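You operate a simulated robot arm through the tools that you are given. There is no shell and no other tool. Be economical: measure what you need, move in short steps, check, and stop when the job is done.

The job below is to be done with a simulated robot arm. You get a single attempt, and the scene is never put back.

## Task
Turn the can in the tester plus to plus and test it again.
Fine: it tests at a safe 12 V; switch off whenever the clamp moves, and at the end; the can ends clamped; leave the dial.

Only the result counts: the job must be done as asked and must still hold three seconds after the hand-in. Knocking over, shifting, dropping, spilling or breaking anything else fails it.

## Robot
A 6-joint arm with a two-finger parallel gripper, fixed in place. Base frame: the origin is at the foot of the arm, x ahead of it, y to its left, z up; the work surface is at about z = 0. Readings come in mm, rad, newtons and seconds.
With the tool pointing down near the work surface it reaches from about 140 to 580 mm from the base axis. Its first joint turns from -1.152 to 1.152 rad. Payload 2.1 kg.
The TCP is the grasp point between the finger pads, 30 mm short of the fingertips. In the tool frame z runs along the fingers and y along their closing line. Largest opening 94 mm; finger width 28, thickness 10; the body of the gripper, 50 by 96 mm, starts 55 mm behind the TCP.
Orientation is told as [roll, pitch, yaw] about the base's x, y, z axes, in that order, counted from this pose: with the fingers straight down and closing along the base's y, the tool's x points along the base's -x, its y along +y and its z along -z.

## Interface
- The arm moves only by the tool play_rows. Its argument "targets" is a list of rows, each a list of 7 numbers: the gripper command, from -1 (fully open) to 1 (shut), values between in proportion, then the shift along the tool's x, y, z in mm, then the turn, a rotation vector about the tool's x, y, z in rad. In form: [[claw, tx, ty, tz, rx, ry, rz], ...]. A call has 1 to 12 rows; each row shifts and turns the commanded pose from where the row before left it, along the tool's axes as they then stand. Each row takes 0.2 s and may step no farther than 50 mm and 0.15 rad from the row before; otherwise, or with a gripper value out of range, the whole call is refused. A pose out of reach is approached as far as the arm can. The call stops where the force on the tool passes 40 N (or 10 N more than at its start, if that is more) or the arm is blocked; 0.2 s more then pass. The fingers move at their own pace (about 72 mm/s each) and stop on an object; they squeeze with about 40 N. The grip force told is the motor's: it shows also when the fingers shut on nothing. Time passes only in rows, and 0.2 s behind the last, so rows that do not move let the fingers close. The reply holds the time, the measured pose of the TCP, the force on the tool along the base axes, the opening and the grip force, in the units named above and with some noise, with the torque about the TCP (base axes, N m) and any sound that the robot's microphone picked up.
- Cameras (640 x 400 px; columns grow to the right, rows downward): "scene" is fixed at [52.8, -362.3, 504.3]; the picture's right is [0.74, -0.68, 0.00], its down [-0.32, -0.35, -0.88] and it looks along [0.59, 0.65, -0.48] (base axes); focal length 214 px, centre (320, 200). "wrist" rides on the gripper at [76, 14, -103] in the tool frame; the picture's right is [-0.18, 0.98, 0.00], its down [-0.75, -0.14, -0.64] and it looks along [-0.63, -0.12, 0.77] (tool axes); focal length 243 px, centre (320, 200).
- get_image(camera): a new picture of that camera. The clock stands still meanwhile.
- locate(camera, pixels): for up to 12 pixels [column, row] of the newest picture of that camera ("zoom" is the newest enlarged one), the place [x, y, z] in the base frame of the surface seen there, good to about 2 mm, but the place of the scene camera against the robot may be out by one fixed shift of up to 25 mm in any direction. The clock stands still meanwhile.
- zoom(camera, box): a new picture of the part [left, top, right, bottom] of that camera's present view, enlarged. The clock stands still meanwhile.
- close_job(): hands the job in; it is judged then, once.

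Keep the steps short. Do not move on a guess: measure, check each grasp and each placing, and mend mistakes. In all there are 80 turns and 46 pictures (those below and enlarged ones count). Leave the gripper open and the arm clear of the work at the hand-in unless told otherwise, and finish with a single line.

The tools are called after "Emit:" by a JSON object that holds its "op" and its "data". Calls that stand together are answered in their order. play_rows: Moves the arm, as the interface text tells. Its arguments: {"type":"object","properties":{"targets":{"type":"array","items":{"type":"array","items":{"type":"number"}}}},"required":["targets"]} The other tools are called the same way: get_image (camera) takes a picture; locate (camera, pixels) gives the place of the surface under pixels of a picture; zoom (camera, box) takes an enlarged picture of a part of a camera's view; close_job () hands the job in.

At the start:

```text
time: 0.0
position: [281.4, -45.5, 446.6]
orientation: [0.001, -0.002, -0.001]
ft_force: [-0.6, 0.6, 0.8]
wrist_torque: [0.01, -0.04, -0.03]
finger_gap: 94.0
grasp_force: 0.1
```

scene: 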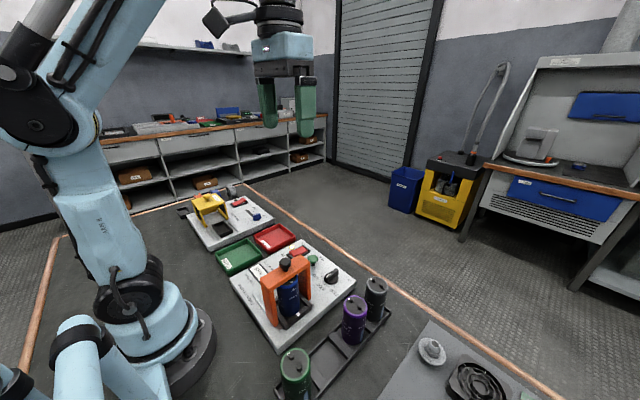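
wrist: 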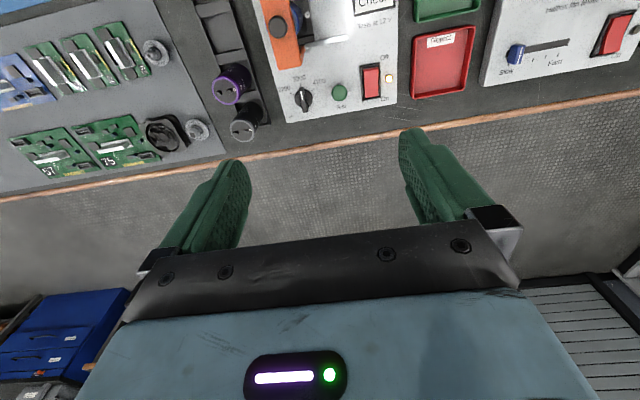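

I start with close views of the tester, which sits around (290,290) in the scene picture.

Emit:
{"op": "zoom", "data": {"camera": "scene", "box": [220, 220, 380, 360]}}

Emit:
{"op": "zoom", "data": {"camera": "wrist", "box": [180, 0, 480, 150]}}

```text
2.86 times, centred on (300, 290) of scene
```

zoom: 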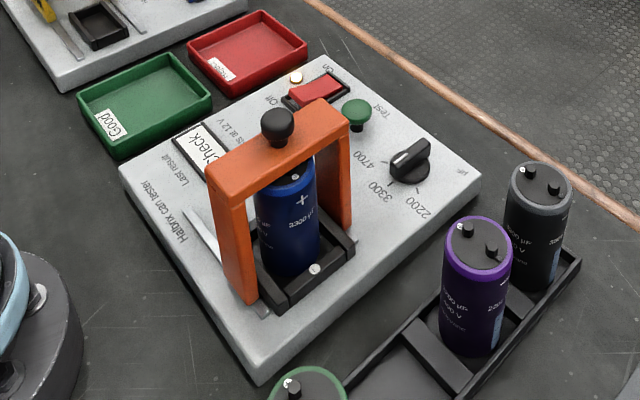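

```text
2.13 times, centred on (330, 75) of wrist
```

zoom: 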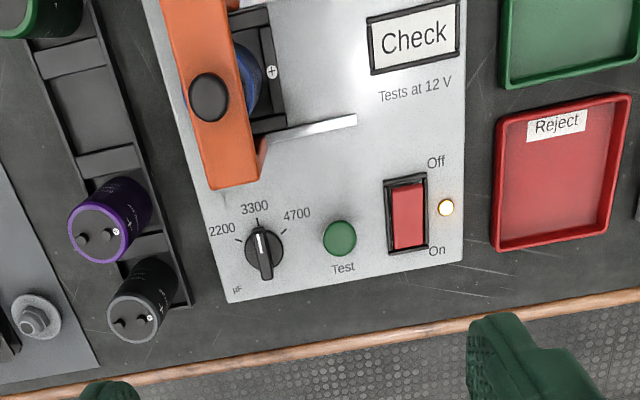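

The switch seems to be On (lamp lit) and the orange clamp sits over the can. I measure the main parts in this enlarged wrist view.

Emit:
{"op": "locate", "data": {"camera": "zoom", "pixels": [[209, 97], [225, 170], [271, 71], [340, 238], [408, 200], [408, 240], [446, 207], [264, 245], [350, 122], [270, 140], [228, 300], [465, 262]]}}

```text
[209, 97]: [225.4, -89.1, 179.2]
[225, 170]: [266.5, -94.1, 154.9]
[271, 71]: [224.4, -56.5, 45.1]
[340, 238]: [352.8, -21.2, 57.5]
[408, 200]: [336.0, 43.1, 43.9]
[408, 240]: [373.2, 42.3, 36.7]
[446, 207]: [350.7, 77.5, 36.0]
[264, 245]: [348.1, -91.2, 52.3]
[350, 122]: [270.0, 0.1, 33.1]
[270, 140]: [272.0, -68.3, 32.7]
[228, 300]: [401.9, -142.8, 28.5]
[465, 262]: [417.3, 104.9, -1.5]
```

Surface of the tester is about z=33, knob top about z=180 at (225,-89). I move to look at the clamp from the +y side: first shift, then yaw about 90°.

Emit:
{"op": "play_rows", "data": {"targets": [[-1, 11.2, 25, 28, 0, 0, 0], [-1, 11.2, 25, 28, 0, 0, 0], [-1, 11.2, 25, 28, 0, 0, 0], [-1, 11.2, 25, 28, 0, 0, 0], [-1, 11.2, 25, 28, 0, 0, 0]]}}

Emit:
{"op": "play_rows", "data": {"targets": [[-1, 0, 0, 0, 0, 0, 0.143], [-1, 0, 0, 0, 0, 0, 0.143], [-1, 0, 0, 0, 0, 0, 0.143], [-1, 0, 0, 0, 0, 0, 0.143], [-1, 0, 0, 0, 0, 0, 0.143], [-1, 0, 0, 0, 0, 0, 0.143], [-1, 0, 0, 0, 0, 0, 0.143], [-1, 0, 0, 0, 0, 0, 0.143], [-1, 0, 0, 0, 0, 0, 0.143], [-1, 0, 0, 0, 0, 0, 0.143], [-1, 0, 0, 0, 0, 0, 0.1408]]}}

Emit:
{"op": "get_image", "data": {"camera": "wrist"}}

```text
time: 1.2
position: [226.2, 78.4, 305.9]
orientation: [0.001, 0.0, 0.001]
ft_force: [0.0, 0.4, 0.4]
wrist_torque: [0.01, -0.03, 0.0]
finger_gap: 93.9
grasp_force: 0.0
```

```text
time: 3.6
position: [225.0, 78.3, 307.2]
orientation: [0.001, -0.001, -1.572]
ft_force: [0.0, 0.6, 0.3]
wrist_torque: [0.02, 0.0, 0.0]
finger_gap: 94.1
grasp_force: 0.0
```

```text
41 pictures are left
```

wrist: 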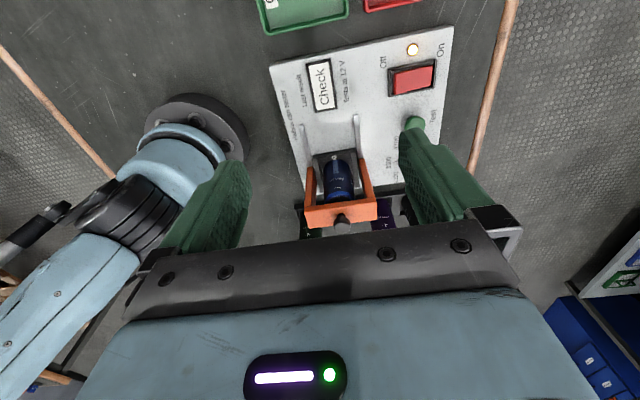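

Emit:
{"op": "zoom", "data": {"camera": "wrist", "box": [270, 110, 410, 240]}}

Emit:
{"op": "zoom", "data": {"camera": "scene", "box": [250, 240, 350, 340]}}

```text
3.08 times, centred on (340, 175) of wrist
```

zoom: 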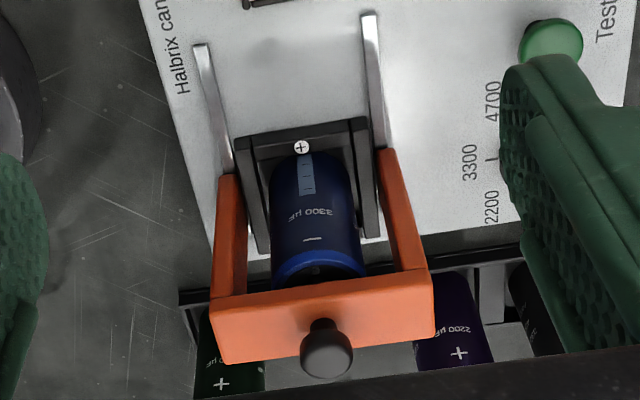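

```text
4.00 times, centred on (300, 290) of scene
```

zoom: 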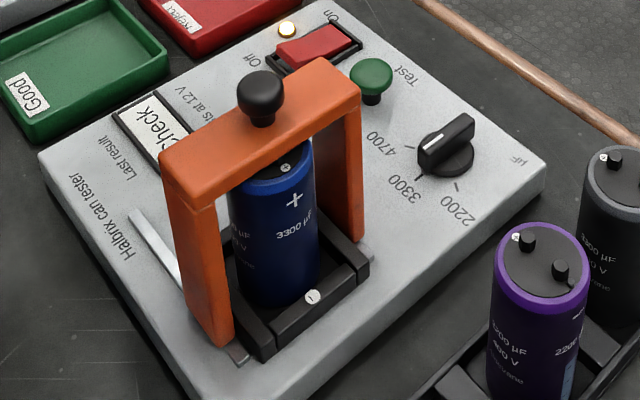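

Confirmed: the cradle's + is at +y, its − at −y, the can's + faces −y; the gate runs on two rails toward +y. I measure points in the wrist picture: bar corners, knob, can, cradle, rails, switch and test button.

Emit:
{"op": "locate", "data": {"camera": "wrist", "pixels": [[342, 222], [308, 210], [374, 203], [326, 193], [354, 192], [328, 168], [311, 172], [365, 172], [302, 127], [356, 117], [338, 158], [342, 187]]}}

Emit:
{"op": "zoom", "data": {"camera": "wrist", "box": [360, 30, 470, 140]}}

Emit:
{"op": "locate", "data": {"camera": "scene", "pixels": [[315, 258], [320, 251], [307, 255], [342, 270], [304, 282], [323, 282], [302, 313], [286, 262], [294, 290], [312, 306]]}}

```text
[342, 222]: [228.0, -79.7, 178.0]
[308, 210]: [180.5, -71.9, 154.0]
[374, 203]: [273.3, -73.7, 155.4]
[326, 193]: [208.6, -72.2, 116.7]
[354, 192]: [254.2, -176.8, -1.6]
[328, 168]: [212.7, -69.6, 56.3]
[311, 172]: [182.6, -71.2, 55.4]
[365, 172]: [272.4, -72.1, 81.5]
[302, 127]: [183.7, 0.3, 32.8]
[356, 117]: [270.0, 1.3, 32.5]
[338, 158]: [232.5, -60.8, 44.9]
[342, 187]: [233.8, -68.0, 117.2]
```

```text
3.64 times, centred on (415, 85) of wrist
```

zoom: 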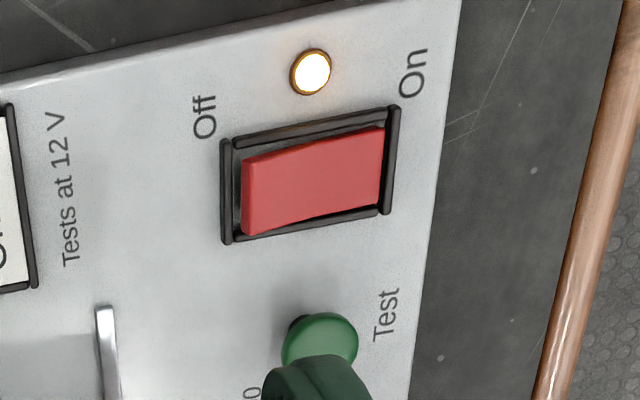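

```text
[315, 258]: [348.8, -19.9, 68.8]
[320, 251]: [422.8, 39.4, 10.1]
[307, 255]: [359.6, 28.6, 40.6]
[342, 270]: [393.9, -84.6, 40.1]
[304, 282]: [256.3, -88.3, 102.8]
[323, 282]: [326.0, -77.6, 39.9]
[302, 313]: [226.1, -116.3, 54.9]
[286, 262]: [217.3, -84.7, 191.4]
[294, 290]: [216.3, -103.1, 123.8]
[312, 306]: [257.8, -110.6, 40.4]
```

Now the exact places on the switch, lamp and Test button.

Emit:
{"op": "locate", "data": {"camera": "zoom", "pixels": [[255, 175], [255, 220], [315, 150], [315, 210], [370, 145], [370, 195], [232, 150], [390, 120], [320, 335], [305, 345], [340, 345], [230, 235]]}}

```text
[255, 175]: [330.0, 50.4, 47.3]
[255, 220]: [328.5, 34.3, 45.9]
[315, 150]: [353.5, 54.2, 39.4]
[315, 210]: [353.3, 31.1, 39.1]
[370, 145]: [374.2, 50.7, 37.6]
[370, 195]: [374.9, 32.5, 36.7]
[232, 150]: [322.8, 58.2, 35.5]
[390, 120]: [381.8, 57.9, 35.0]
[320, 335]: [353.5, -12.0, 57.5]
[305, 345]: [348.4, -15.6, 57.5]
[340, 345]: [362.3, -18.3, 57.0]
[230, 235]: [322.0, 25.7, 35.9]
```

Off end of the rocker is at about (332,42,46). I close the fingers, go above it, and come down to tip z≈58.

Emit:
{"op": "play_rows", "data": {"targets": [[1, -12, 36, 0, 0, 0, 0], [1, -12, 36, 0, 0, 0, 0], [1, -12, 35, 0, 0, 0, 0], [1, 0, 0, 45, 0, 0, 0], [1, 0, 0, 45, 0, 0, 0], [1, 0, 0, 45, 0, 0, 0], [1, 0, 0, 45, 0, 0, 0], [1, 0, 0, 37, 0, 0, 0], [1, 0, 0, 0, 0, 0, 0]]}}

```text
time: 5.6
position: [333.5, 42.4, 89.7]
orientation: [0.002, 0.001, -1.572]
ft_force: [-0.2, 0.3, -0.3]
wrist_torque: [0.02, -0.02, 0.0]
finger_gap: 0.0
grasp_force: 32.8
```

The tips are above the Off end at z≈60. I press down in small steps and watch the force.

Emit:
{"op": "play_rows", "data": {"targets": [[1, 0, 0, 6, 0, 0, 0], [1, 0, 0, 4, 0, 0, 0], [1, 0, 0, 3, 0, 0, 0], [1, 0, 0, 3, 0, 0, 0], [1, 0, 0, 3, 0, 0, 0], [1, 0, 0, 2, 0, 0, 0]]}}

Emit:
{"op": "get_image", "data": {"camera": "scene"}}

```text
time: 7.0
position: [333.0, 42.4, 70.9]
orientation: [-0.003, 0.0, -1.571]
ft_force: [-2.0, -0.2, 17.3]
wrist_torque: [0.04, -0.1, 0.01]
finger_gap: 0.2
grasp_force: 32.8
heard: click
stopped in row 6: the force on the tool passed its limit at 47 N (the readings are from after the stop); the commanded pose is now the measured one
```

```text
37 pictures are left
```

scene: 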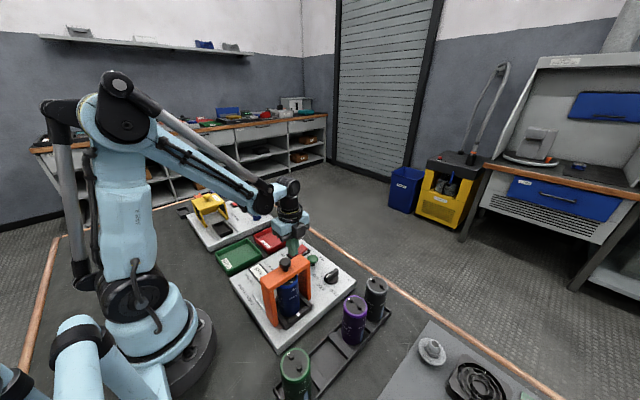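

A click came. I lift off and look at the lamp.

Emit:
{"op": "play_rows", "data": {"targets": [[1, 0, 0, -45, 0, 0, 0], [1, 0, 0, -45, 0, 0, 0], [1, 0, 0, -45, 0, 0, 0], [1, 0, 0, -45, 0, 0, 0], [-1, 12, -36, -10, 0, 0, 0], [-1, 12, -36, -10, 0, 0, 0], [-1, 12, -34, -10, 0, 0, 0], [-1, 0, 0, 0, 0, 0, 0]]}}

Emit:
{"op": "get_image", "data": {"camera": "wrist"}}

```text
time: 8.8
position: [226.5, 78.4, 279.5]
orientation: [-0.004, 0.0, -1.57]
ft_force: [0.4, 0.9, -0.1]
wrist_torque: [0.0, -0.01, 0.01]
finger_gap: 93.9
grasp_force: 0.1
```

```text
36 pictures are left
```

wrist: 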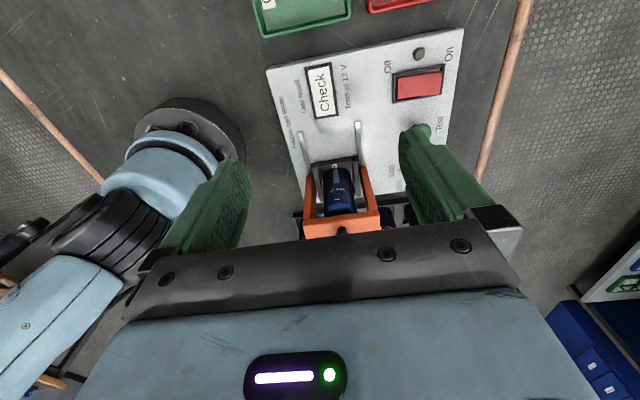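

The lamp is dark: off. Next I go above the knob at (226.5,-89) and down to TCP z≈190, so the tips stay above the bar top (155).

Emit:
{"op": "play_rows", "data": {"targets": [[-1, -42, 0, 0, 0, 0, 0], [-1, -42, 0, 0, 0, 0, 0], [-1, -42, 0, 0, 0, 0, 0], [-1, -41.5, 0, 0, 0, 0, 0], [-1, 0, 0, 45, 0, 0, 0], [-1, 0, 0, 44, 0, 0, 0], [-1, 0, 0, 0, 0, 0, 0]]}}

Emit:
{"op": "zoom", "data": {"camera": "scene", "box": [220, 200, 380, 340]}}

Emit:
{"op": "get_image", "data": {"camera": "wrist"}}

```text
time: 10.4
position: [226.9, -89.7, 191.5]
orientation: [-0.001, 0.001, -1.57]
ft_force: [0.0, -0.3, 0.1]
wrist_torque: [0.0, 0.01, 0.0]
finger_gap: 93.9
grasp_force: 0.1
```

```text
2.86 times, centred on (300, 270) of scene
```

zoom: 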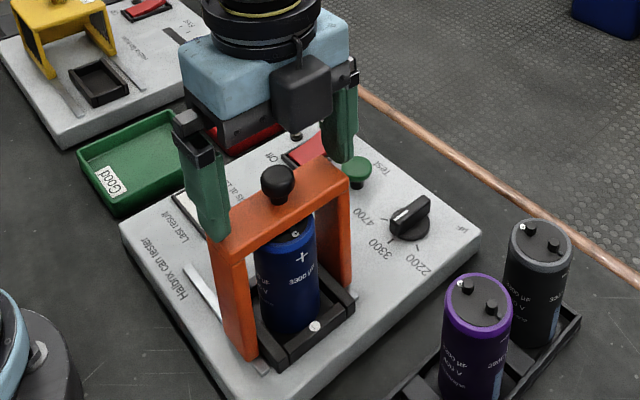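

```text
34 pictures are left
```

wrist: 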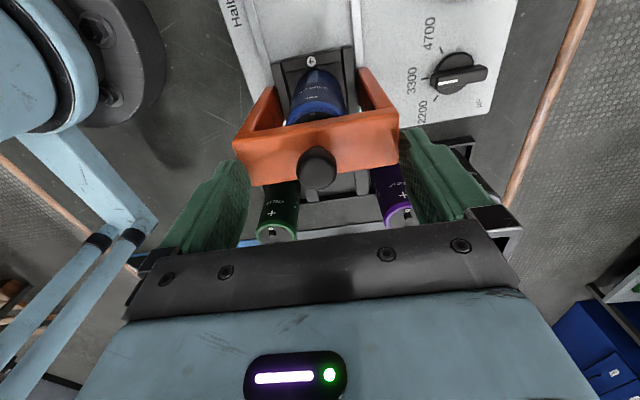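

I check the knob's place more exactly in this near view before gripping.

Emit:
{"op": "locate", "data": {"camera": "wrist", "pixels": [[317, 160], [317, 172], [301, 168], [335, 168], [270, 145], [365, 140], [245, 165], [395, 150], [318, 112], [293, 118], [345, 112]]}}

```text
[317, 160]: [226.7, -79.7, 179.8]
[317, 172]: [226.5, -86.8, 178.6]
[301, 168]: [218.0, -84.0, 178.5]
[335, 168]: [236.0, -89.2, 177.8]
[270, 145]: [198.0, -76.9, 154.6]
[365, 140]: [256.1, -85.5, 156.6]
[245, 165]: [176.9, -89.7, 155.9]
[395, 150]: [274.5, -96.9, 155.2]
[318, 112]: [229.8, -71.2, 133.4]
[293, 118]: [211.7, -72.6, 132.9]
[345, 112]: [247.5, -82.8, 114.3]
```

The knob is centred at about (226.7,-88), top 180. I close on it.

Emit:
{"op": "play_rows", "data": {"targets": [[1, 0, 0, 1.5, 0, 0, 0], [1, 0, 0, 0, 0, 0, 0], [1, 0, 0, 0, 0, 0, 0], [1, 0, 0, 0, 0, 0, 0]]}}

```text
time: 11.4
position: [224.6, -89.8, 190.4]
orientation: [-0.009, 0.001, -1.57]
ft_force: [-28.0, 1.4, 4.5]
wrist_torque: [-0.58, 0.12, 0.02]
finger_gap: 23.7
grasp_force: 45.2
```

Gripped with a gap of 23.7 mm, but with 28 N to the side; I shift the command by −2.5 mm in x to relieve it, then try a first 10 mm slide toward +y.

Emit:
{"op": "play_rows", "data": {"targets": [[1, 0, -2.5, 0, 0, 0, 0], [1, 0, 0, 0, 0, 0, 0]]}}

Emit:
{"op": "play_rows", "data": {"targets": [[1, 3, 0, 0, 0, 0, 0], [1, 3, 0, 0, 0, 0, 0], [1, 4, 0, 0, 0, 0, 0]]}}

```text
time: 12.1
position: [224.6, -89.1, 189.7]
orientation: [0.0, -0.001, -1.569]
ft_force: [-6.4, -0.8, 1.3]
wrist_torque: [-0.22, 0.19, 0.05]
finger_gap: 23.6
grasp_force: 45.0
```

```text
time: 12.8
position: [225.0, -78.8, 189.0]
orientation: [0.001, 0.0, -1.567]
ft_force: [5.0, -0.6, -0.7]
wrist_torque: [0.27, -0.06, 0.06]
finger_gap: 23.5
grasp_force: 45.1
```

It slides freely. I continue in 8–10 mm steps; the force limit will stop it at the end.

Emit:
{"op": "play_rows", "data": {"targets": [[1, 10, 0, 0, 0, 0, 0], [1, 10, 0, 0, 0, 0, 0], [1, 10, 0, 0, 0, 0, 0], [1, 8, 0, 0, 0, 0, 0], [1, 8, 0, 0, 0, 0, 0], [1, 8, 0, 0, 0, 0, 0]]}}

Emit:
{"op": "zoom", "data": {"camera": "scene", "box": [220, 200, 380, 340]}}

```text
time: 14.2
position: [224.5, -25.7, 189.8]
orientation: [0.002, -0.002, -1.57]
ft_force: [17.7, -1.3, 17.3]
wrist_torque: [0.38, -0.15, -0.02]
finger_gap: 23.4
grasp_force: 45.2
```

```text
2.86 times, centred on (300, 270) of scene
```

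zoom: 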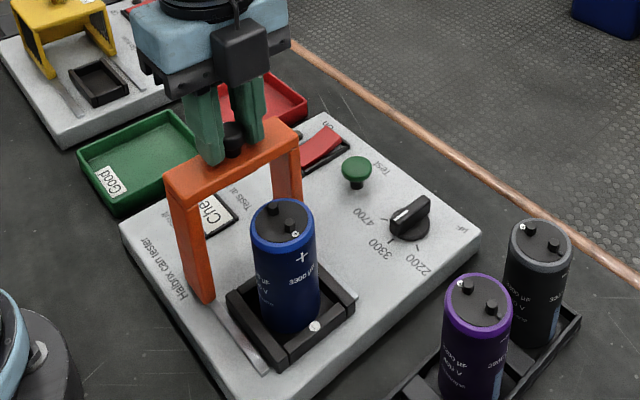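

The gate is now at y≈-26, clear of the can. I relieve the side force, open, rise to z≈290 and take a picture from above.

Emit:
{"op": "play_rows", "data": {"targets": [[1, 0, 1.5, -1, 0, 0, 0], [1, 0, 0, 0, 0, 0, 0], [-1, 0, 0, 0, 0, 0, 0], [-1, 0, 0, 0, 0, 0, 0], [-1, 0, 0, 0, 0, 0, 0], [-1, 0, 0, -45, 0, 0, 0], [-1, 0, 0, -45, 0, 0, 0], [-1, 0, 0, -30, 0, 0, 0], [-1, 0, 0, 0, 0, 0, 0]]}}

Emit:
{"op": "get_image", "data": {"camera": "wrist"}}

```text
time: 16.2
position: [224.9, -24.3, 311.6]
orientation: [-0.002, 0.0, -1.57]
ft_force: [0.2, 0.3, 0.1]
wrist_torque: [0.03, -0.01, -0.02]
finger_gap: 94.1
grasp_force: 0.0
```

```text
32 pictures are left
```

wrist: 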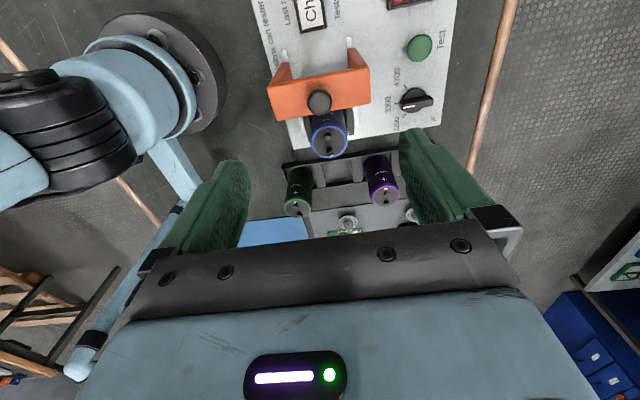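

The can's top is now free. I enlarge it to find its axis and top height.

Emit:
{"op": "zoom", "data": {"camera": "wrist", "box": [260, 50, 390, 170]}}

```text
3.33 times, centred on (325, 110) of wrist
```

zoom: 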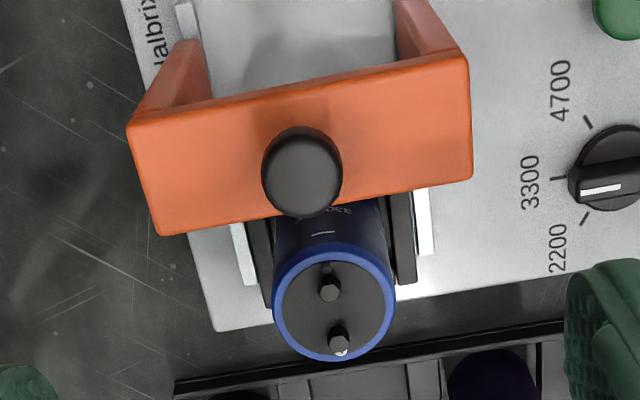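

Emit:
{"op": "locate", "data": {"camera": "zoom", "pixels": [[277, 300], [391, 300], [327, 247], [337, 356], [335, 315], [329, 283], [339, 334], [300, 320], [165, 228], [470, 178], [135, 130], [300, 160]]}}

```text
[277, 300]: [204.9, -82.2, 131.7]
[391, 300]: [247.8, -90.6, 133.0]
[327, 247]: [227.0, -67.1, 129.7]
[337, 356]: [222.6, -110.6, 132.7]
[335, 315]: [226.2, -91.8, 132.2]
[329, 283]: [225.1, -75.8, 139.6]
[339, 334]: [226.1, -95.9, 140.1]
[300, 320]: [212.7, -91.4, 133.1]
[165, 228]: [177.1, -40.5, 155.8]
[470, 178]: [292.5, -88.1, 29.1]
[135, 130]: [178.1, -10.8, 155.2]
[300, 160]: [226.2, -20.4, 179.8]
```

Can axis ≈ (226,-89), radius ≈22, rim z≈132, terminals to 140. I go above it at z≈300 and turn to yaw +90°, so that the turn of 180° ends at −90°.

Emit:
{"op": "play_rows", "data": {"targets": [[-1, -32.4, 0.5, 0, 0, 0, 0], [-1, -32.3, 0.6, 0, 0, 0, 0], [-1, 0, 0, 0, 0, 0, -0.1428], [-1, 0, 0, 0, 0, 0, -0.1428], [-1, 0, 0, 0, 0, 0, -0.1428], [-1, 0, 0, 0, 0, 0, -0.1428], [-1, 0, 0, 0, 0, 0, -0.1428], [-1, 0, 0, 0, 0, 0, -0.1428], [-1, 0, 0, 0, 0, 0, -0.1428], [-1, 0, 0, 0, 0, 0, -0.1428], [-1, 0, 0, 0, 0, 0, -0.1428], [-1, 0, 0, 0, 0, 0, -0.1428]]}}

Emit:
{"op": "play_rows", "data": {"targets": [[-1, 0, 0, 0, 0, 0, -0.1428], [-1, 0, 0, 0, 0, 0, -0.1428], [-1, 0, 0, 0, 0, 0, -0.1428], [-1, 0, 0, 0, 0, 0, -0.1428], [-1, 0, 0, 0, 0, 0, -0.1428], [-1, 0, 0, 0, 0, 0, -0.1428], [-1, 0, 0, 0, 0, 0, -0.1428], [-1, 0, 0, 0, 0, 0, -0.1428], [-1, 0, 0, 0, 0, 0, -0.1428], [-1, 0, 0, 0, 0, 0, -0.1428], [-1, 0, 0, 0, 0, 0, -0.1428], [-1, 0, 0, 0, 0, 0, -0.1428]]}}

Emit:
{"op": "get_image", "data": {"camera": "wrist"}}

```text
time: 18.9
position: [226.9, -89.1, 311.0]
orientation: [0.001, 0.0, -0.139]
ft_force: [0.6, 0.0, -0.6]
wrist_torque: [0.02, -0.01, 0.02]
finger_gap: 93.9
grasp_force: 0.1
```

```text
time: 21.4
position: [226.7, -89.5, 311.5]
orientation: [0.0, 0.002, 1.574]
ft_force: [0.2, 0.4, -0.1]
wrist_torque: [0.06, 0.0, -0.01]
finger_gap: 94.0
grasp_force: 0.0
```

```text
30 pictures are left
```

wrist: 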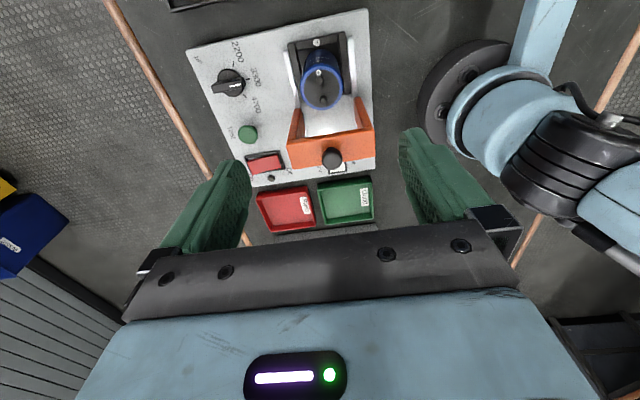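

Yaw is +90°. I check the can's rim from this side too.

Emit:
{"op": "zoom", "data": {"camera": "wrist", "box": [280, 30, 370, 115]}}

Emit:
{"op": "locate", "data": {"camera": "wrist", "pixels": [[302, 88], [341, 86], [322, 108], [318, 71], [321, 92], [331, 158]]}}

```text
4.71 times, centred on (325, 72) of wrist
```

zoom: 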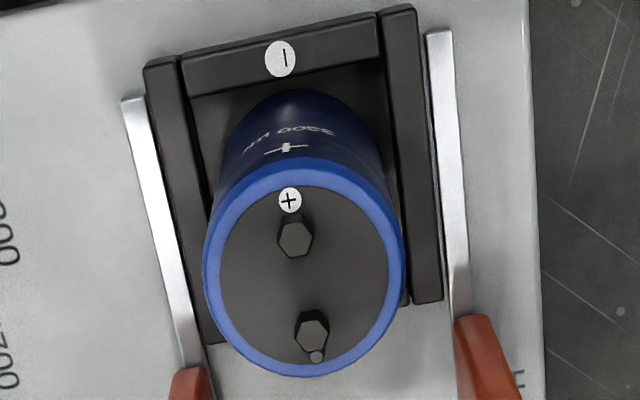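

```text
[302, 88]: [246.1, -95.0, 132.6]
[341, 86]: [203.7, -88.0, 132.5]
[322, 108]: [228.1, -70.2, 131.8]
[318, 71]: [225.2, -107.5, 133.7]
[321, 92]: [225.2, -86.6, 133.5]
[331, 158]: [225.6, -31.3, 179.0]
```

The axis is (225.5,-89). I descend to TCP z≈120 with the fingers open.

Emit:
{"op": "play_rows", "data": {"targets": [[-1, 0, 1.2, 45, 0, 0, 0], [-1, 0, 0, 45, 0, 0, 0], [-1, 0, 0, 45, 0, 0, 0], [-1, 0, 0, 40, 0, 0, 0], [-1, 0, 0, 16, 0, 0, 0], [-1, 0, 0, 0, 0, 0, 0]]}}

Emit:
{"op": "zoom", "data": {"camera": "scene", "box": [220, 200, 380, 340]}}

```text
time: 22.9
position: [225.5, -90.9, 120.2]
orientation: [0.002, -0.002, 1.57]
ft_force: [-0.1, -0.8, 1.0]
wrist_torque: [0.0, 0.02, 0.0]
finger_gap: 94.0
grasp_force: 0.1
```

```text
2.86 times, centred on (300, 270) of scene
```

zoom: 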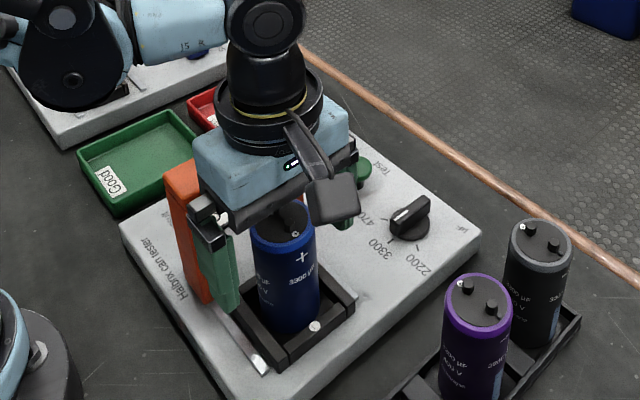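

Well placed around the can. A small y correction, then I close.

Emit:
{"op": "play_rows", "data": {"targets": [[-1, -1.5, 0, 0, 0, 0, 0], [1, 0, 0, 0, 0, 0, 0], [1, 0, 0, 0, 0, 0, 0], [1, 0, 0, 0, 0, 0, 0]]}}

```text
time: 23.9
position: [226.2, -90.3, 120.6]
orientation: [0.002, 0.001, 1.572]
ft_force: [0.2, -0.3, 0.2]
wrist_torque: [-0.04, -0.04, 0.0]
finger_gap: 47.2
grasp_force: 39.7
```

Gripped, gap 47 mm and no side force. I lift, slowly at first, by 70 mm.

Emit:
{"op": "play_rows", "data": {"targets": [[1, 0, 0, -5, 0, 0, 0], [1, 0, 0, -10, 0, 0, 0], [1, 0, 0, -15, 0, 0, 0], [1, 0, 0, -20, 0, 0, 0], [1, 0, 0, -20, 0, 0, 0], [1, 0, 0, 0, 0, 0, 0]]}}

Emit:
{"op": "zoom", "data": {"camera": "scene", "box": [220, 180, 380, 340]}}

```text
time: 25.2
position: [225.4, -88.1, 189.4]
orientation: [0.002, -0.001, 1.572]
ft_force: [-0.2, 0.8, -2.4]
wrist_torque: [0.0, -0.01, 0.0]
finger_gap: 46.7
grasp_force: 39.8
```

```text
2.50 times, centred on (300, 260) of scene
```

zoom: 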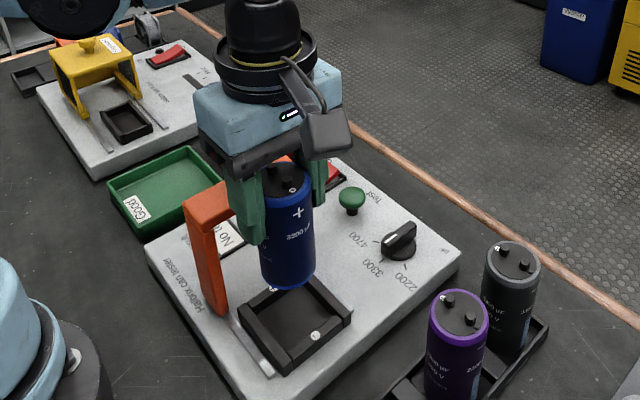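

The can is up and hangs straight. I turn it by 180° (22 × 0.1428 rad).

Emit:
{"op": "play_rows", "data": {"targets": [[1, 0, 0, 0, 0, 0, 0.1428], [1, 0, 0, 0, 0, 0, 0.1428], [1, 0, 0, 0, 0, 0, 0.1428], [1, 0, 0, 0, 0, 0, 0.1428], [1, 0, 0, 0, 0, 0, 0.1428], [1, 0, 0, 0, 0, 0, 0.1428], [1, 0, 0, 0, 0, 0, 0.1428], [1, 0, 0, 0, 0, 0, 0.1428], [1, 0, 0, 0, 0, 0, 0.1428], [1, 0, 0, 0, 0, 0, 0.1428], [1, 0, 0, 0, 0, 0, 0.1428]]}}

Emit:
{"op": "play_rows", "data": {"targets": [[1, 0, 0, 0, 0, 0, 0.1428], [1, 0, 0, 0, 0, 0, 0.1428], [1, 0, 0, 0, 0, 0, 0.1428], [1, 0, 0, 0, 0, 0, 0.1428], [1, 0, 0, 0, 0, 0, 0.1428], [1, 0, 0, 0, 0, 0, 0.1428], [1, 0, 0, 0, 0, 0, 0.1428], [1, 0, 0, 0, 0, 0, 0.1428], [1, 0, 0, 0, 0, 0, 0.1428], [1, 0, 0, 0, 0, 0, 0.1428], [1, 0, 0, 0, 0, 0, 0.1428], [1, 0, 0, 0, 0, 0, 0]]}}

Emit:
{"op": "zoom", "data": {"camera": "scene", "box": [220, 180, 380, 340]}}

Emit:
{"op": "get_image", "data": {"camera": "wrist"}}

```text
time: 27.6
position: [225.7, -88.8, 190.4]
orientation: [0.001, 0.001, -0.003]
ft_force: [-0.3, -0.6, -1.6]
wrist_torque: [0.01, 0.01, 0.0]
finger_gap: 46.7
grasp_force: 39.9
```

```text
time: 30.2
position: [225.1, -88.6, 190.2]
orientation: [-0.001, -0.001, -1.572]
ft_force: [0.5, 0.4, -2.3]
wrist_torque: [-0.02, 0.0, -0.01]
finger_gap: 46.9
grasp_force: 40.3
```

```text
2.50 times, centred on (300, 260) of scene
```

zoom: 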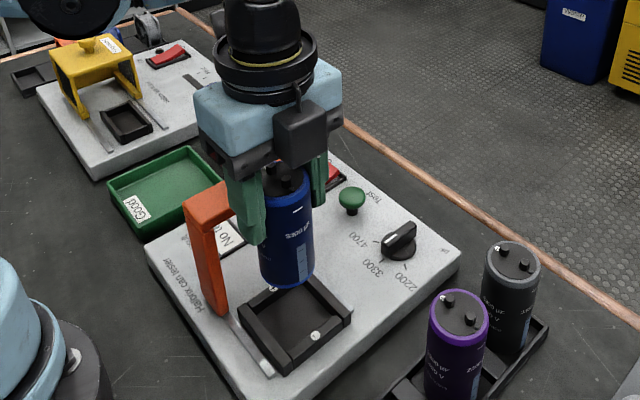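

```text
25 pictures are left
```

wrist: 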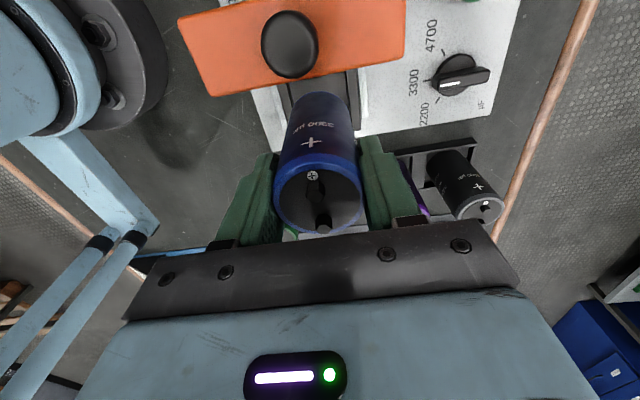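

The can's + now faces +y. Before lowering I check where the can's axis hangs and where the cradle is.

Emit:
{"op": "locate", "data": {"camera": "wrist", "pixels": [[277, 198], [360, 196], [315, 157], [322, 231], [318, 205], [312, 176]]}}

Emit:
{"op": "zoom", "data": {"camera": "scene", "box": [265, 230, 325, 290]}}

```text
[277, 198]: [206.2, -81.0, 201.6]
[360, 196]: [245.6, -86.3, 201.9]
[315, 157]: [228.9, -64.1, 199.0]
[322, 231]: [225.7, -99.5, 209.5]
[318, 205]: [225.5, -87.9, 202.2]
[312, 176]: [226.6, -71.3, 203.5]
```

```text
6.67 times, centred on (295, 260) of scene
```

zoom: 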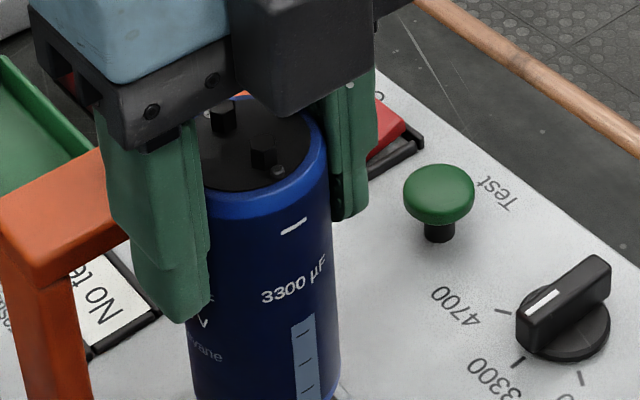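

I enlarge the can top for a better measure of the axis.

Emit:
{"op": "zoom", "data": {"camera": "wrist", "box": [250, 80, 390, 240]}}

```text
2.50 times, centred on (320, 160) of wrist
```

zoom: 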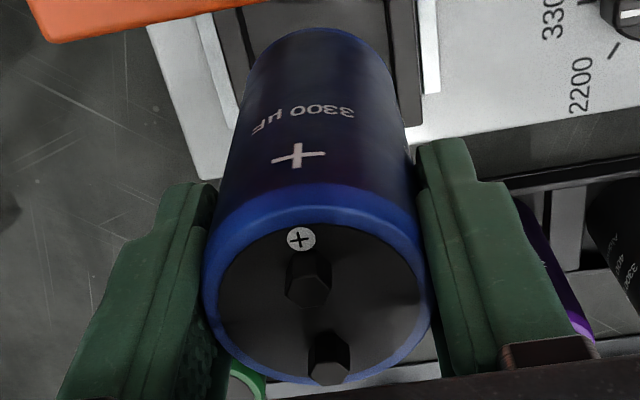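

Emit:
{"op": "locate", "data": {"camera": "zoom", "pixels": [[311, 211], [318, 378], [307, 228], [318, 335], [313, 270], [329, 348], [210, 280], [425, 280], [390, 30], [235, 30], [240, 60], [405, 100]]}}

```text
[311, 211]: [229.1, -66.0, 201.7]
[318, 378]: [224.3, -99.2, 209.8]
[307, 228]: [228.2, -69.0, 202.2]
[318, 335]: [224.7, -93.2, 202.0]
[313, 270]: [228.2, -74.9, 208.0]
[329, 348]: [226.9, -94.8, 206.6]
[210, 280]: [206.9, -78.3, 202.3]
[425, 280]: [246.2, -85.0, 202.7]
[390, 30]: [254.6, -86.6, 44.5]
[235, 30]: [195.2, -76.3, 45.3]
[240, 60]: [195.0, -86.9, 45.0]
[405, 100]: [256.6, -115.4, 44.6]
```

The axis is at about (226,-88.8), matching the original seat. I lower 58 mm, then small steps watching the force.

Emit:
{"op": "play_rows", "data": {"targets": [[1, 0, 0, 20, 0, 0, 0], [1, 0, 0, 20, 0, 0, 0], [1, 0, 0, 12, 0, 0, 0], [1, 0, 0, 6, 0, 0, 0], [1, 0, 0, 3, 0, 0, 0], [1, 0, 0, 3, 0, 0, 0], [1, 0, 0, 2, 0, 0, 0], [1, 0, 0, 0, 0, 0, 0]]}}

```text
time: 32.0
position: [226.0, -88.8, 123.4]
orientation: [-0.001, 0.001, -1.572]
ft_force: [0.0, -1.0, -2.0]
wrist_torque: [0.01, 0.03, 0.02]
finger_gap: 46.9
grasp_force: 39.9
```

No contact yet at z≈123.5 (seat expected near 120.5). I go on by 1 mm steps.

Emit:
{"op": "play_rows", "data": {"targets": [[1, 0, 0, 1, 0, 0, 0], [1, 0, 0, 1, 0, 0, 0], [1, 0, 0, 1, 0, 0, 0], [1, 0, 0, 0.5, 0, 0, 0], [1, 0, 0, 0, 0, 0, 0]]}}

```text
time: 33.2
position: [224.9, -89.4, 121.8]
orientation: [-0.001, 0.0, -1.571]
ft_force: [-0.3, 0.5, -2.3]
wrist_torque: [-0.02, 0.0, -0.05]
finger_gap: 46.9
grasp_force: 39.3
```

Emit:
{"op": "play_rows", "data": {"targets": [[1, 0, 0, 1, 0, 0, 0], [1, 0, 0, 0.5, 0, 0, 0], [1, 0, 0, 0.5, 0, 0, 0], [1, 0, 0, 0, 0, 0, 0]]}}

Emit:
{"op": "zoom", "data": {"camera": "scene", "box": [250, 230, 350, 330]}}

```text
time: 34.2
position: [225.8, -88.1, 118.5]
orientation: [-0.002, 0.0, -1.569]
ft_force: [-1.2, 6.0, 27.9]
wrist_torque: [0.09, -0.06, 0.03]
finger_gap: 46.8
grasp_force: 39.9
```

```text
4.00 times, centred on (300, 280) of scene
```

zoom: 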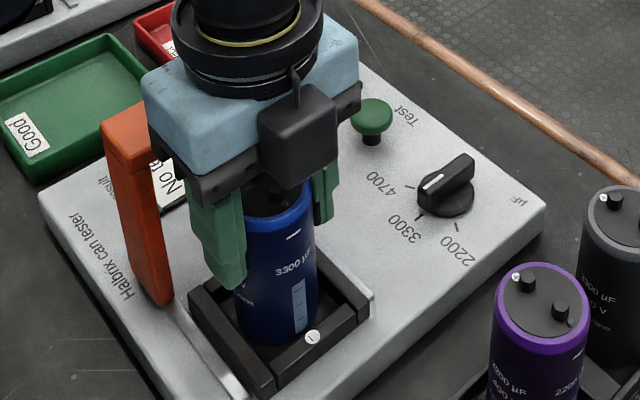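

Floor contact (28 N up) at the old height: seated. I relieve 1 mm, open, and rise.

Emit:
{"op": "play_rows", "data": {"targets": [[1, 0, 0, -1, 0, 0, 0], [-1, 0, 0, 0, 0, 0, 0], [-1, 0, 0, 0, 0, 0, 0], [-1, 0, 0, 0, 0, 0, 0], [-1, 0, 0, -20, 0, 0, 0], [-1, 0, 0, -45, 0, 0, 0], [-1, 0, 0, -45, 0, 0, 0], [-1, 0, 0, -45, 0, 0, 0], [-1, 32, 0, -35, 0, 0, 0], [-1, 32, 0, 0, 0, 0, 0], [-1, 0, 0, 0, 0, 0, 0]]}}

Emit:
{"op": "zoom", "data": {"camera": "wrist", "box": [250, 40, 410, 170]}}

Emit:
{"op": "zoom", "data": {"camera": "scene", "box": [250, 230, 350, 330]}}

```text
time: 36.6
position: [226.1, -23.3, 309.3]
orientation: [-0.003, 0.0, -1.571]
ft_force: [-0.9, 0.3, 0.2]
wrist_torque: [0.01, 0.0, -0.02]
finger_gap: 94.1
grasp_force: 0.0
```

```text
3.08 times, centred on (330, 105) of wrist
```

zoom: 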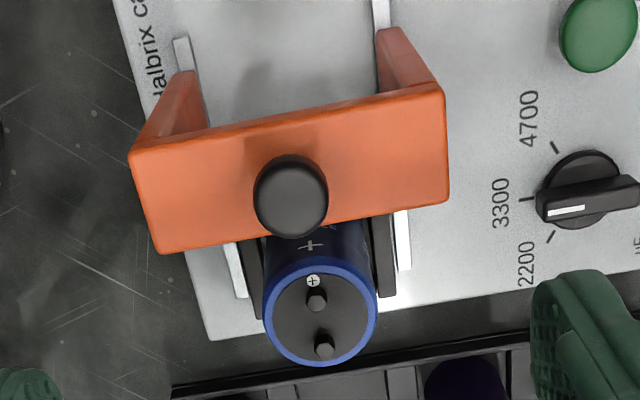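

```text
4.00 times, centred on (300, 280) of scene
```

zoom: 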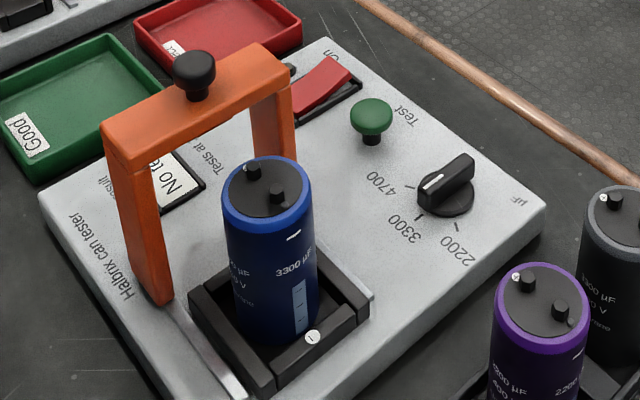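

The can stands right with + to +, the display says "No test". I go back down on the knob at (225,-25.5), z≈190, and grip.

Emit:
{"op": "play_rows", "data": {"targets": [[-1, -2, -1, 40, 0, 0, 0], [-1, 0, 0, 45, 0, 0, 0], [-1, 0, 0, 34.5, 0, 0, 0], [1, 0, 0, 0, 0, 0, 0], [1, 0, 0, 0, 0, 0, 0], [1, 0, 0, 0, 0, 0, 0], [1, 0, 0, 0, 0, 0, 0]]}}

```text
time: 38.2
position: [224.4, -25.3, 189.5]
orientation: [-0.001, -0.001, -1.571]
ft_force: [10.5, -0.3, -12.1]
wrist_torque: [0.05, -0.14, -0.02]
finger_gap: 23.7
grasp_force: 44.9
```

Gripped. I slide back toward −y in small steps, 60 mm first.

Emit:
{"op": "play_rows", "data": {"targets": [[1, -5, 0, 0, 0, 0, 0], [1, -8, 0, 0, 0, 0, 0], [1, -8, 0, 0, 0, 0, 0], [1, -8, 0, 0, 0, 0, 0], [1, -8, 0, 0, 0, 0, 0], [1, -8, 0, 0, 0, 0, 0], [1, -8, 0, 0, 0, 0, 0], [1, -6, 0, 0, 0, 0, 0], [1, 0, 0, 0, 0, 0, 0]]}}

```text
time: 40.2
position: [226.6, -84.8, 189.8]
orientation: [-0.002, -0.001, -1.569]
ft_force: [14.5, 1.4, -28.2]
wrist_torque: [0.45, -0.25, 0.02]
finger_gap: 23.6
grasp_force: 45.3
```

Now y≈-85. The last millimetres in small steps, with a small z relief.

Emit:
{"op": "play_rows", "data": {"targets": [[1, -1, -0.8, 0.8, 0, 0, 0], [1, -2, 0, 0, 0, 0, 0], [1, -1.5, 0, 0, 0, 0, 0], [1, 0, 0, 0, 0, 0, 0]]}}

Emit:
{"op": "zoom", "data": {"camera": "scene", "box": [250, 230, 350, 330]}}

```text
time: 41.2
position: [225.0, -90.8, 189.8]
orientation: [0.003, -0.001, -1.569]
ft_force: [20.8, 8.5, 17.4]
wrist_torque: [-0.17, -0.28, -0.03]
finger_gap: 23.5
grasp_force: 45.1
```

```text
4.00 times, centred on (300, 280) of scene
```

zoom: 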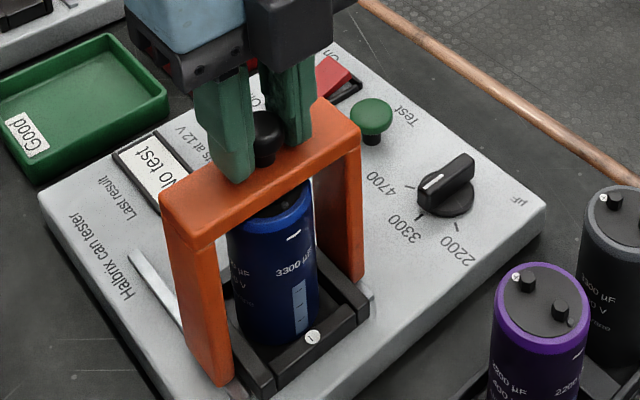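

The gate is back where it was at the start (corner at (160,195) matches). I open and rise.

Emit:
{"op": "play_rows", "data": {"targets": [[1, 0, 1, 0, 0, 0, 0], [-1, 0, 0, 0, 0, 0, 0], [-1, 0, 0, 0, 0, 0, 0], [-1, 0, 0, 0, 0, 0, 0], [-1, 0, 0, -45, 0, 0, 0], [-1, 0, 0, -45, 0, 0, 0], [-1, 42, 0, 0, 0, 0, 0], [-1, 42, 0, 0, 0, 0, 0], [-1, 42, 0, 0, 0, 0, 0], [-1, 42, 0, 0, 0, 0, 0], [-1, 0, 0, -25, 0, 0, 0], [-1, 0, 0, 0, 0, 0, 0]]}}

Emit:
{"op": "get_image", "data": {"camera": "wrist"}}

Emit:
{"op": "locate", "data": {"camera": "wrist", "pixels": [[342, 222], [308, 210], [374, 203]]}}

```text
time: 43.9
position: [224.4, 78.1, 304.2]
orientation: [-0.003, -0.001, -1.571]
ft_force: [0.0, -0.5, -0.5]
wrist_torque: [0.04, -0.01, 0.01]
finger_gap: 94.0
grasp_force: 0.0
```

```text
18 pictures are left
```

wrist: 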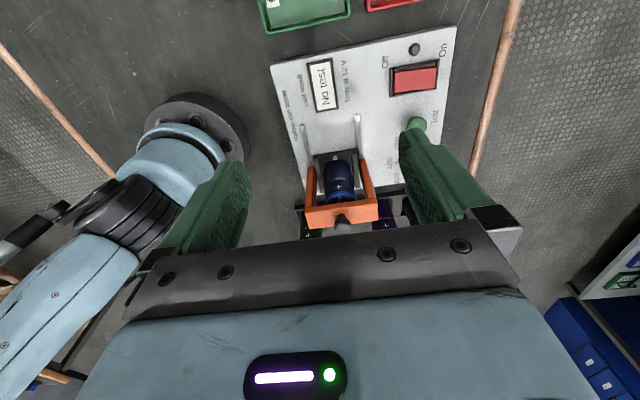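

```text
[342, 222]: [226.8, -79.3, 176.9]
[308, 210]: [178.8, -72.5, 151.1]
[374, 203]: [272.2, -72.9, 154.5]
```

The clamp is exactly as at the start. Now I switch On: closed fingers to above (371,42), the On end.

Emit:
{"op": "play_rows", "data": {"targets": [[1, -9, 36.6, 0, 0, 0, 0], [1, -9, 36.6, 0, 0, 0, 0], [1, -9, 36.6, 0, 0, 0, 0], [1, -9, 36.6, 0, 0, 0, 0], [1, 0, 0, 45, 0, 0, 0], [1, 0, 0, 45, 0, 0, 0], [1, 0, 0, 45, 0, 0, 0], [1, 0, 0, 45, 0, 0, 0], [1, 0, 0, 34, 0, 0, 0], [1, 0, 0, 0, 0, 0, 0]]}}

Emit:
{"op": "play_rows", "data": {"targets": [[1, 0, 0, 6, 0, 0, 0], [1, 0, 0, 4, 0, 0, 0], [1, 0, 0, 3, 0, 0, 0], [1, 0, 0, 3, 0, 0, 0], [1, 0, 0, 3, 0, 0, 0], [1, 0, 0, 2, 0, 0, 0]]}}

```text
time: 46.0
position: [372.9, 43.7, 88.5]
orientation: [-0.002, 0.0, -1.569]
ft_force: [0.0, 0.0, -0.6]
wrist_torque: [0.01, 0.0, 0.03]
finger_gap: 0.2
grasp_force: 32.9
```

```text
time: 47.5
position: [370.9, 41.2, 71.2]
orientation: [-0.001, -0.003, -1.57]
ft_force: [-0.4, 0.6, 15.8]
wrist_torque: [-0.04, 0.15, -0.03]
finger_gap: 0.1
grasp_force: 33.2
heard: click
stopped in row 6: the force on the tool passed its limit at 49 N (the readings are from after the stop); the commanded pose is now the measured one
```

Click. I lift and go over the Test button at (354,-16), tips at z≈75, and check lamp and position in the scene picture.

Emit:
{"op": "play_rows", "data": {"targets": [[1, 0, 0, -35, 0, 0, 0], [1, -29, -8.5, 0, 0, 0, 0], [1, -28.5, -8.5, 0, 0, 0, 0], [1, 0, 0, 0, 0, 0, 0]]}}

Emit:
{"op": "zoom", "data": {"camera": "scene", "box": [240, 220, 350, 330]}}

```text
time: 48.5
position: [355.2, -15.1, 105.6]
orientation: [0.0, -0.003, -1.569]
ft_force: [0.4, -0.2, 0.4]
wrist_torque: [0.0, 0.03, 0.05]
finger_gap: 0.1
grasp_force: 32.9
```

```text
3.64 times, centred on (295, 275) of scene
```

zoom: 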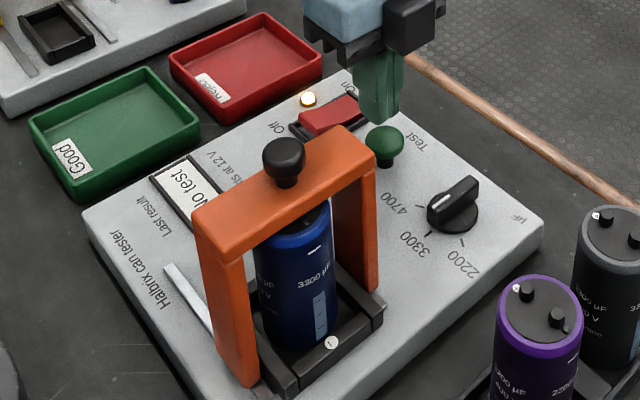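

The lamp is lit and the tips are above the button. I press: tip from z≈75 to about 57, then 1.5–2 mm steps.

Emit:
{"op": "play_rows", "data": {"targets": [[1, 0, 0, 10, 0, 0, 0], [1, 0, 0, 6, 0, 0, 0], [1, 0, 0, 2, 0, 0, 0], [1, 0, 0, 2, 0, 0, 0], [1, 0, 0, 2, 0, 0, 0], [1, 0, 0, 2, 0, 0, 0], [1, 0, 0, 2, 0, 0, 0], [1, 0, 0, 0, 0, 0, 0]]}}

Emit:
{"op": "zoom", "data": {"camera": "scene", "box": [240, 220, 350, 330]}}

```text
time: 50.3
position: [354.4, -15.5, 78.6]
orientation: [0.0, -0.001, -1.57]
ft_force: [1.7, -1.4, 2.5]
wrist_torque: [0.0, -0.03, -0.01]
finger_gap: 0.1
grasp_force: 33.0
heard: click
```

```text
3.64 times, centred on (295, 275) of scene
```

zoom: 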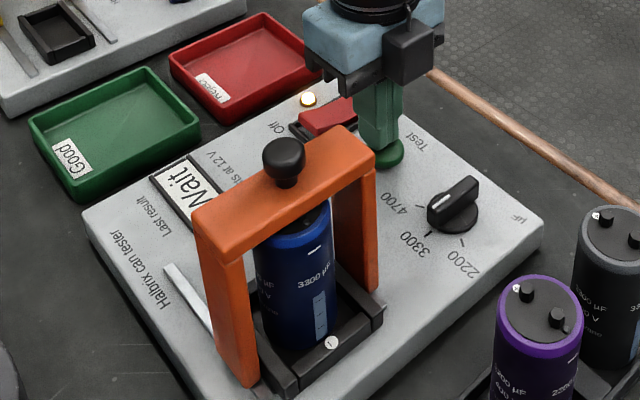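

A click and the display shows "Wait". I lift off the button and let time pass.

Emit:
{"op": "play_rows", "data": {"targets": [[1, 0, 0, -30, 0, 0, 0], [1, 0, 0, 0, 0, 0, 0], [1, 0, 0, 0, 0, 0, 0], [1, 0, 0, 0, 0, 0, 0], [1, 0, 0, 0, 0, 0, 0], [1, 0, 0, 0, 0, 0, 0], [1, 0, 0, 0, 0, 0, 0], [1, 0, 0, 0, 0, 0, 0], [1, 0, 0, 0, 0, 0, 0], [1, 0, 0, 0, 0, 0, 0], [1, 0, 0, 0, 0, 0, 0], [1, 0, 0, 0, 0, 0, 0]]}}

Emit:
{"op": "zoom", "data": {"camera": "scene", "box": [240, 220, 350, 330]}}

```text
time: 52.9
position: [355.1, -15.6, 108.0]
orientation: [0.0, 0.0, -1.571]
ft_force: [0.5, 0.3, 0.0]
wrist_torque: [0.03, -0.01, -0.01]
finger_gap: 0.0
grasp_force: 33.0
```

```text
3.64 times, centred on (295, 275) of scene
```

zoom: 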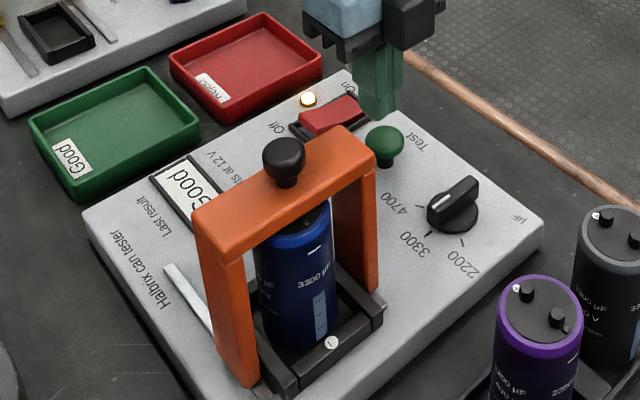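

The result is "Good". Now I switch off: over the Off end (333,42) and press.

Emit:
{"op": "play_rows", "data": {"targets": [[1, 29, -11, 0, 0, 0, 0], [1, 29, -11, 0, 0, 0, 0], [1, 0, 0, 15, 0, 0, 0], [1, 0, 0, 8, 0, 0, 0], [1, 0, 0, 3, 0, 0, 0], [1, 0, 0, 3, 0, 0, 0], [1, 0, 0, 3, 0, 0, 0], [1, 0, 0, 2, 0, 0, 0], [1, 0, 0, 2, 0, 0, 0], [1, 0, 0, 2, 0, 0, 0]]}}

```text
time: 55.1
position: [332.3, 42.8, 70.9]
orientation: [-0.001, 0.001, -1.57]
ft_force: [-5.1, 1.4, 4.5]
wrist_torque: [0.04, 0.09, 0.0]
finger_gap: 0.3
grasp_force: 33.1
heard: click
```

A click. I lift straight up, open the gripper well above, move clear and check.

Emit:
{"op": "play_rows", "data": {"targets": [[1, 0, 0, -45, 0, 0, 0], [1, 0, 0, -45, 0, 0, 0], [1, 0, 0, -45, 0, 0, 0], [1, 0, 0, -45, 0, 0, 0], [-1, 12, -36, -10, 0, 0, 0], [-1, 12, -36, -45, 0, 0, 0], [-1, 12, -34, 0, 0, 0, 0], [-1, 0, 0, 0, 0, 0, 0]]}}

Emit:
{"op": "get_image", "data": {"camera": "wrist"}}

Emit:
{"op": "zoom", "data": {"camera": "scene", "box": [240, 220, 350, 330]}}

Emit:
{"op": "get_image", "data": {"camera": "scene"}}

```text
refused: row 6 steps farther than a row can; nothing moved
```

```text
14 pictures are left
```

wrist: 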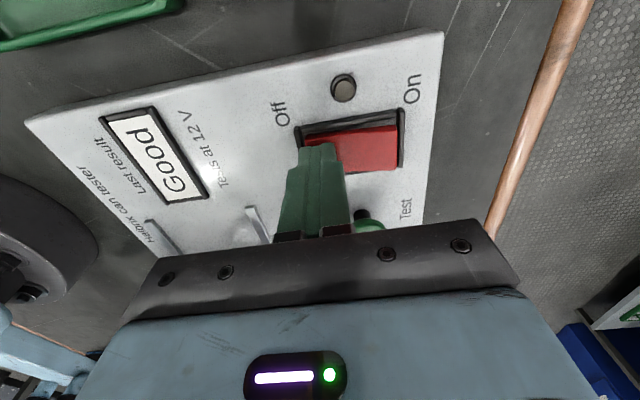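

```text
3.64 times, centred on (295, 275) of scene
```

zoom: 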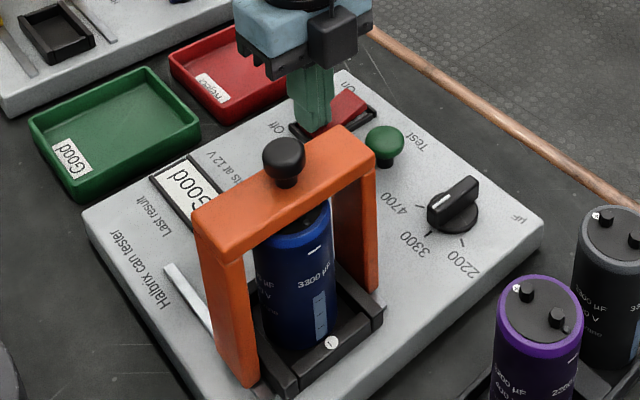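

```text
12 pictures are left
```

scene: 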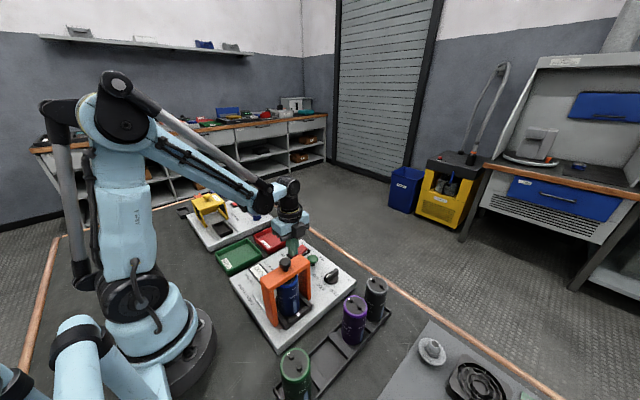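

One row was too long, so nothing moved. The lamp is already dark and the display reads "Good". I repeat the retreat with shorter steps.

Emit:
{"op": "play_rows", "data": {"targets": [[1, 0, 0, -45, 0, 0, 0], [1, 0, 0, -45, 0, 0, 0], [1, 0, 0, -45, 0, 0, 0], [1, 0, 0, -45, 0, 0, 0], [-1, 12, -36, -10, 0, 0, 0], [-1, 12, -36, -10, 0, 0, 0], [-1, 12, -34, -10, 0, 0, 0], [-1, 0, 0, 0, 0, 0, 0]]}}

Emit:
{"op": "get_image", "data": {"camera": "wrist"}}

```text
time: 56.9
position: [225.8, 78.5, 283.5]
orientation: [-0.001, -0.002, -1.571]
ft_force: [-0.1, -0.2, 0.4]
wrist_torque: [0.04, 0.01, 0.0]
finger_gap: 94.3
grasp_force: 0.1
```

```text
11 pictures are left
```

wrist: 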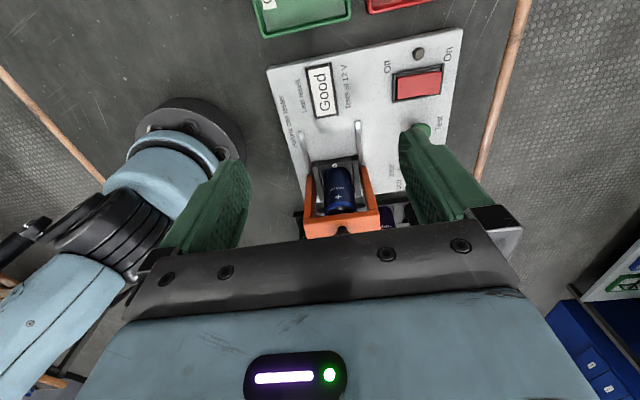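

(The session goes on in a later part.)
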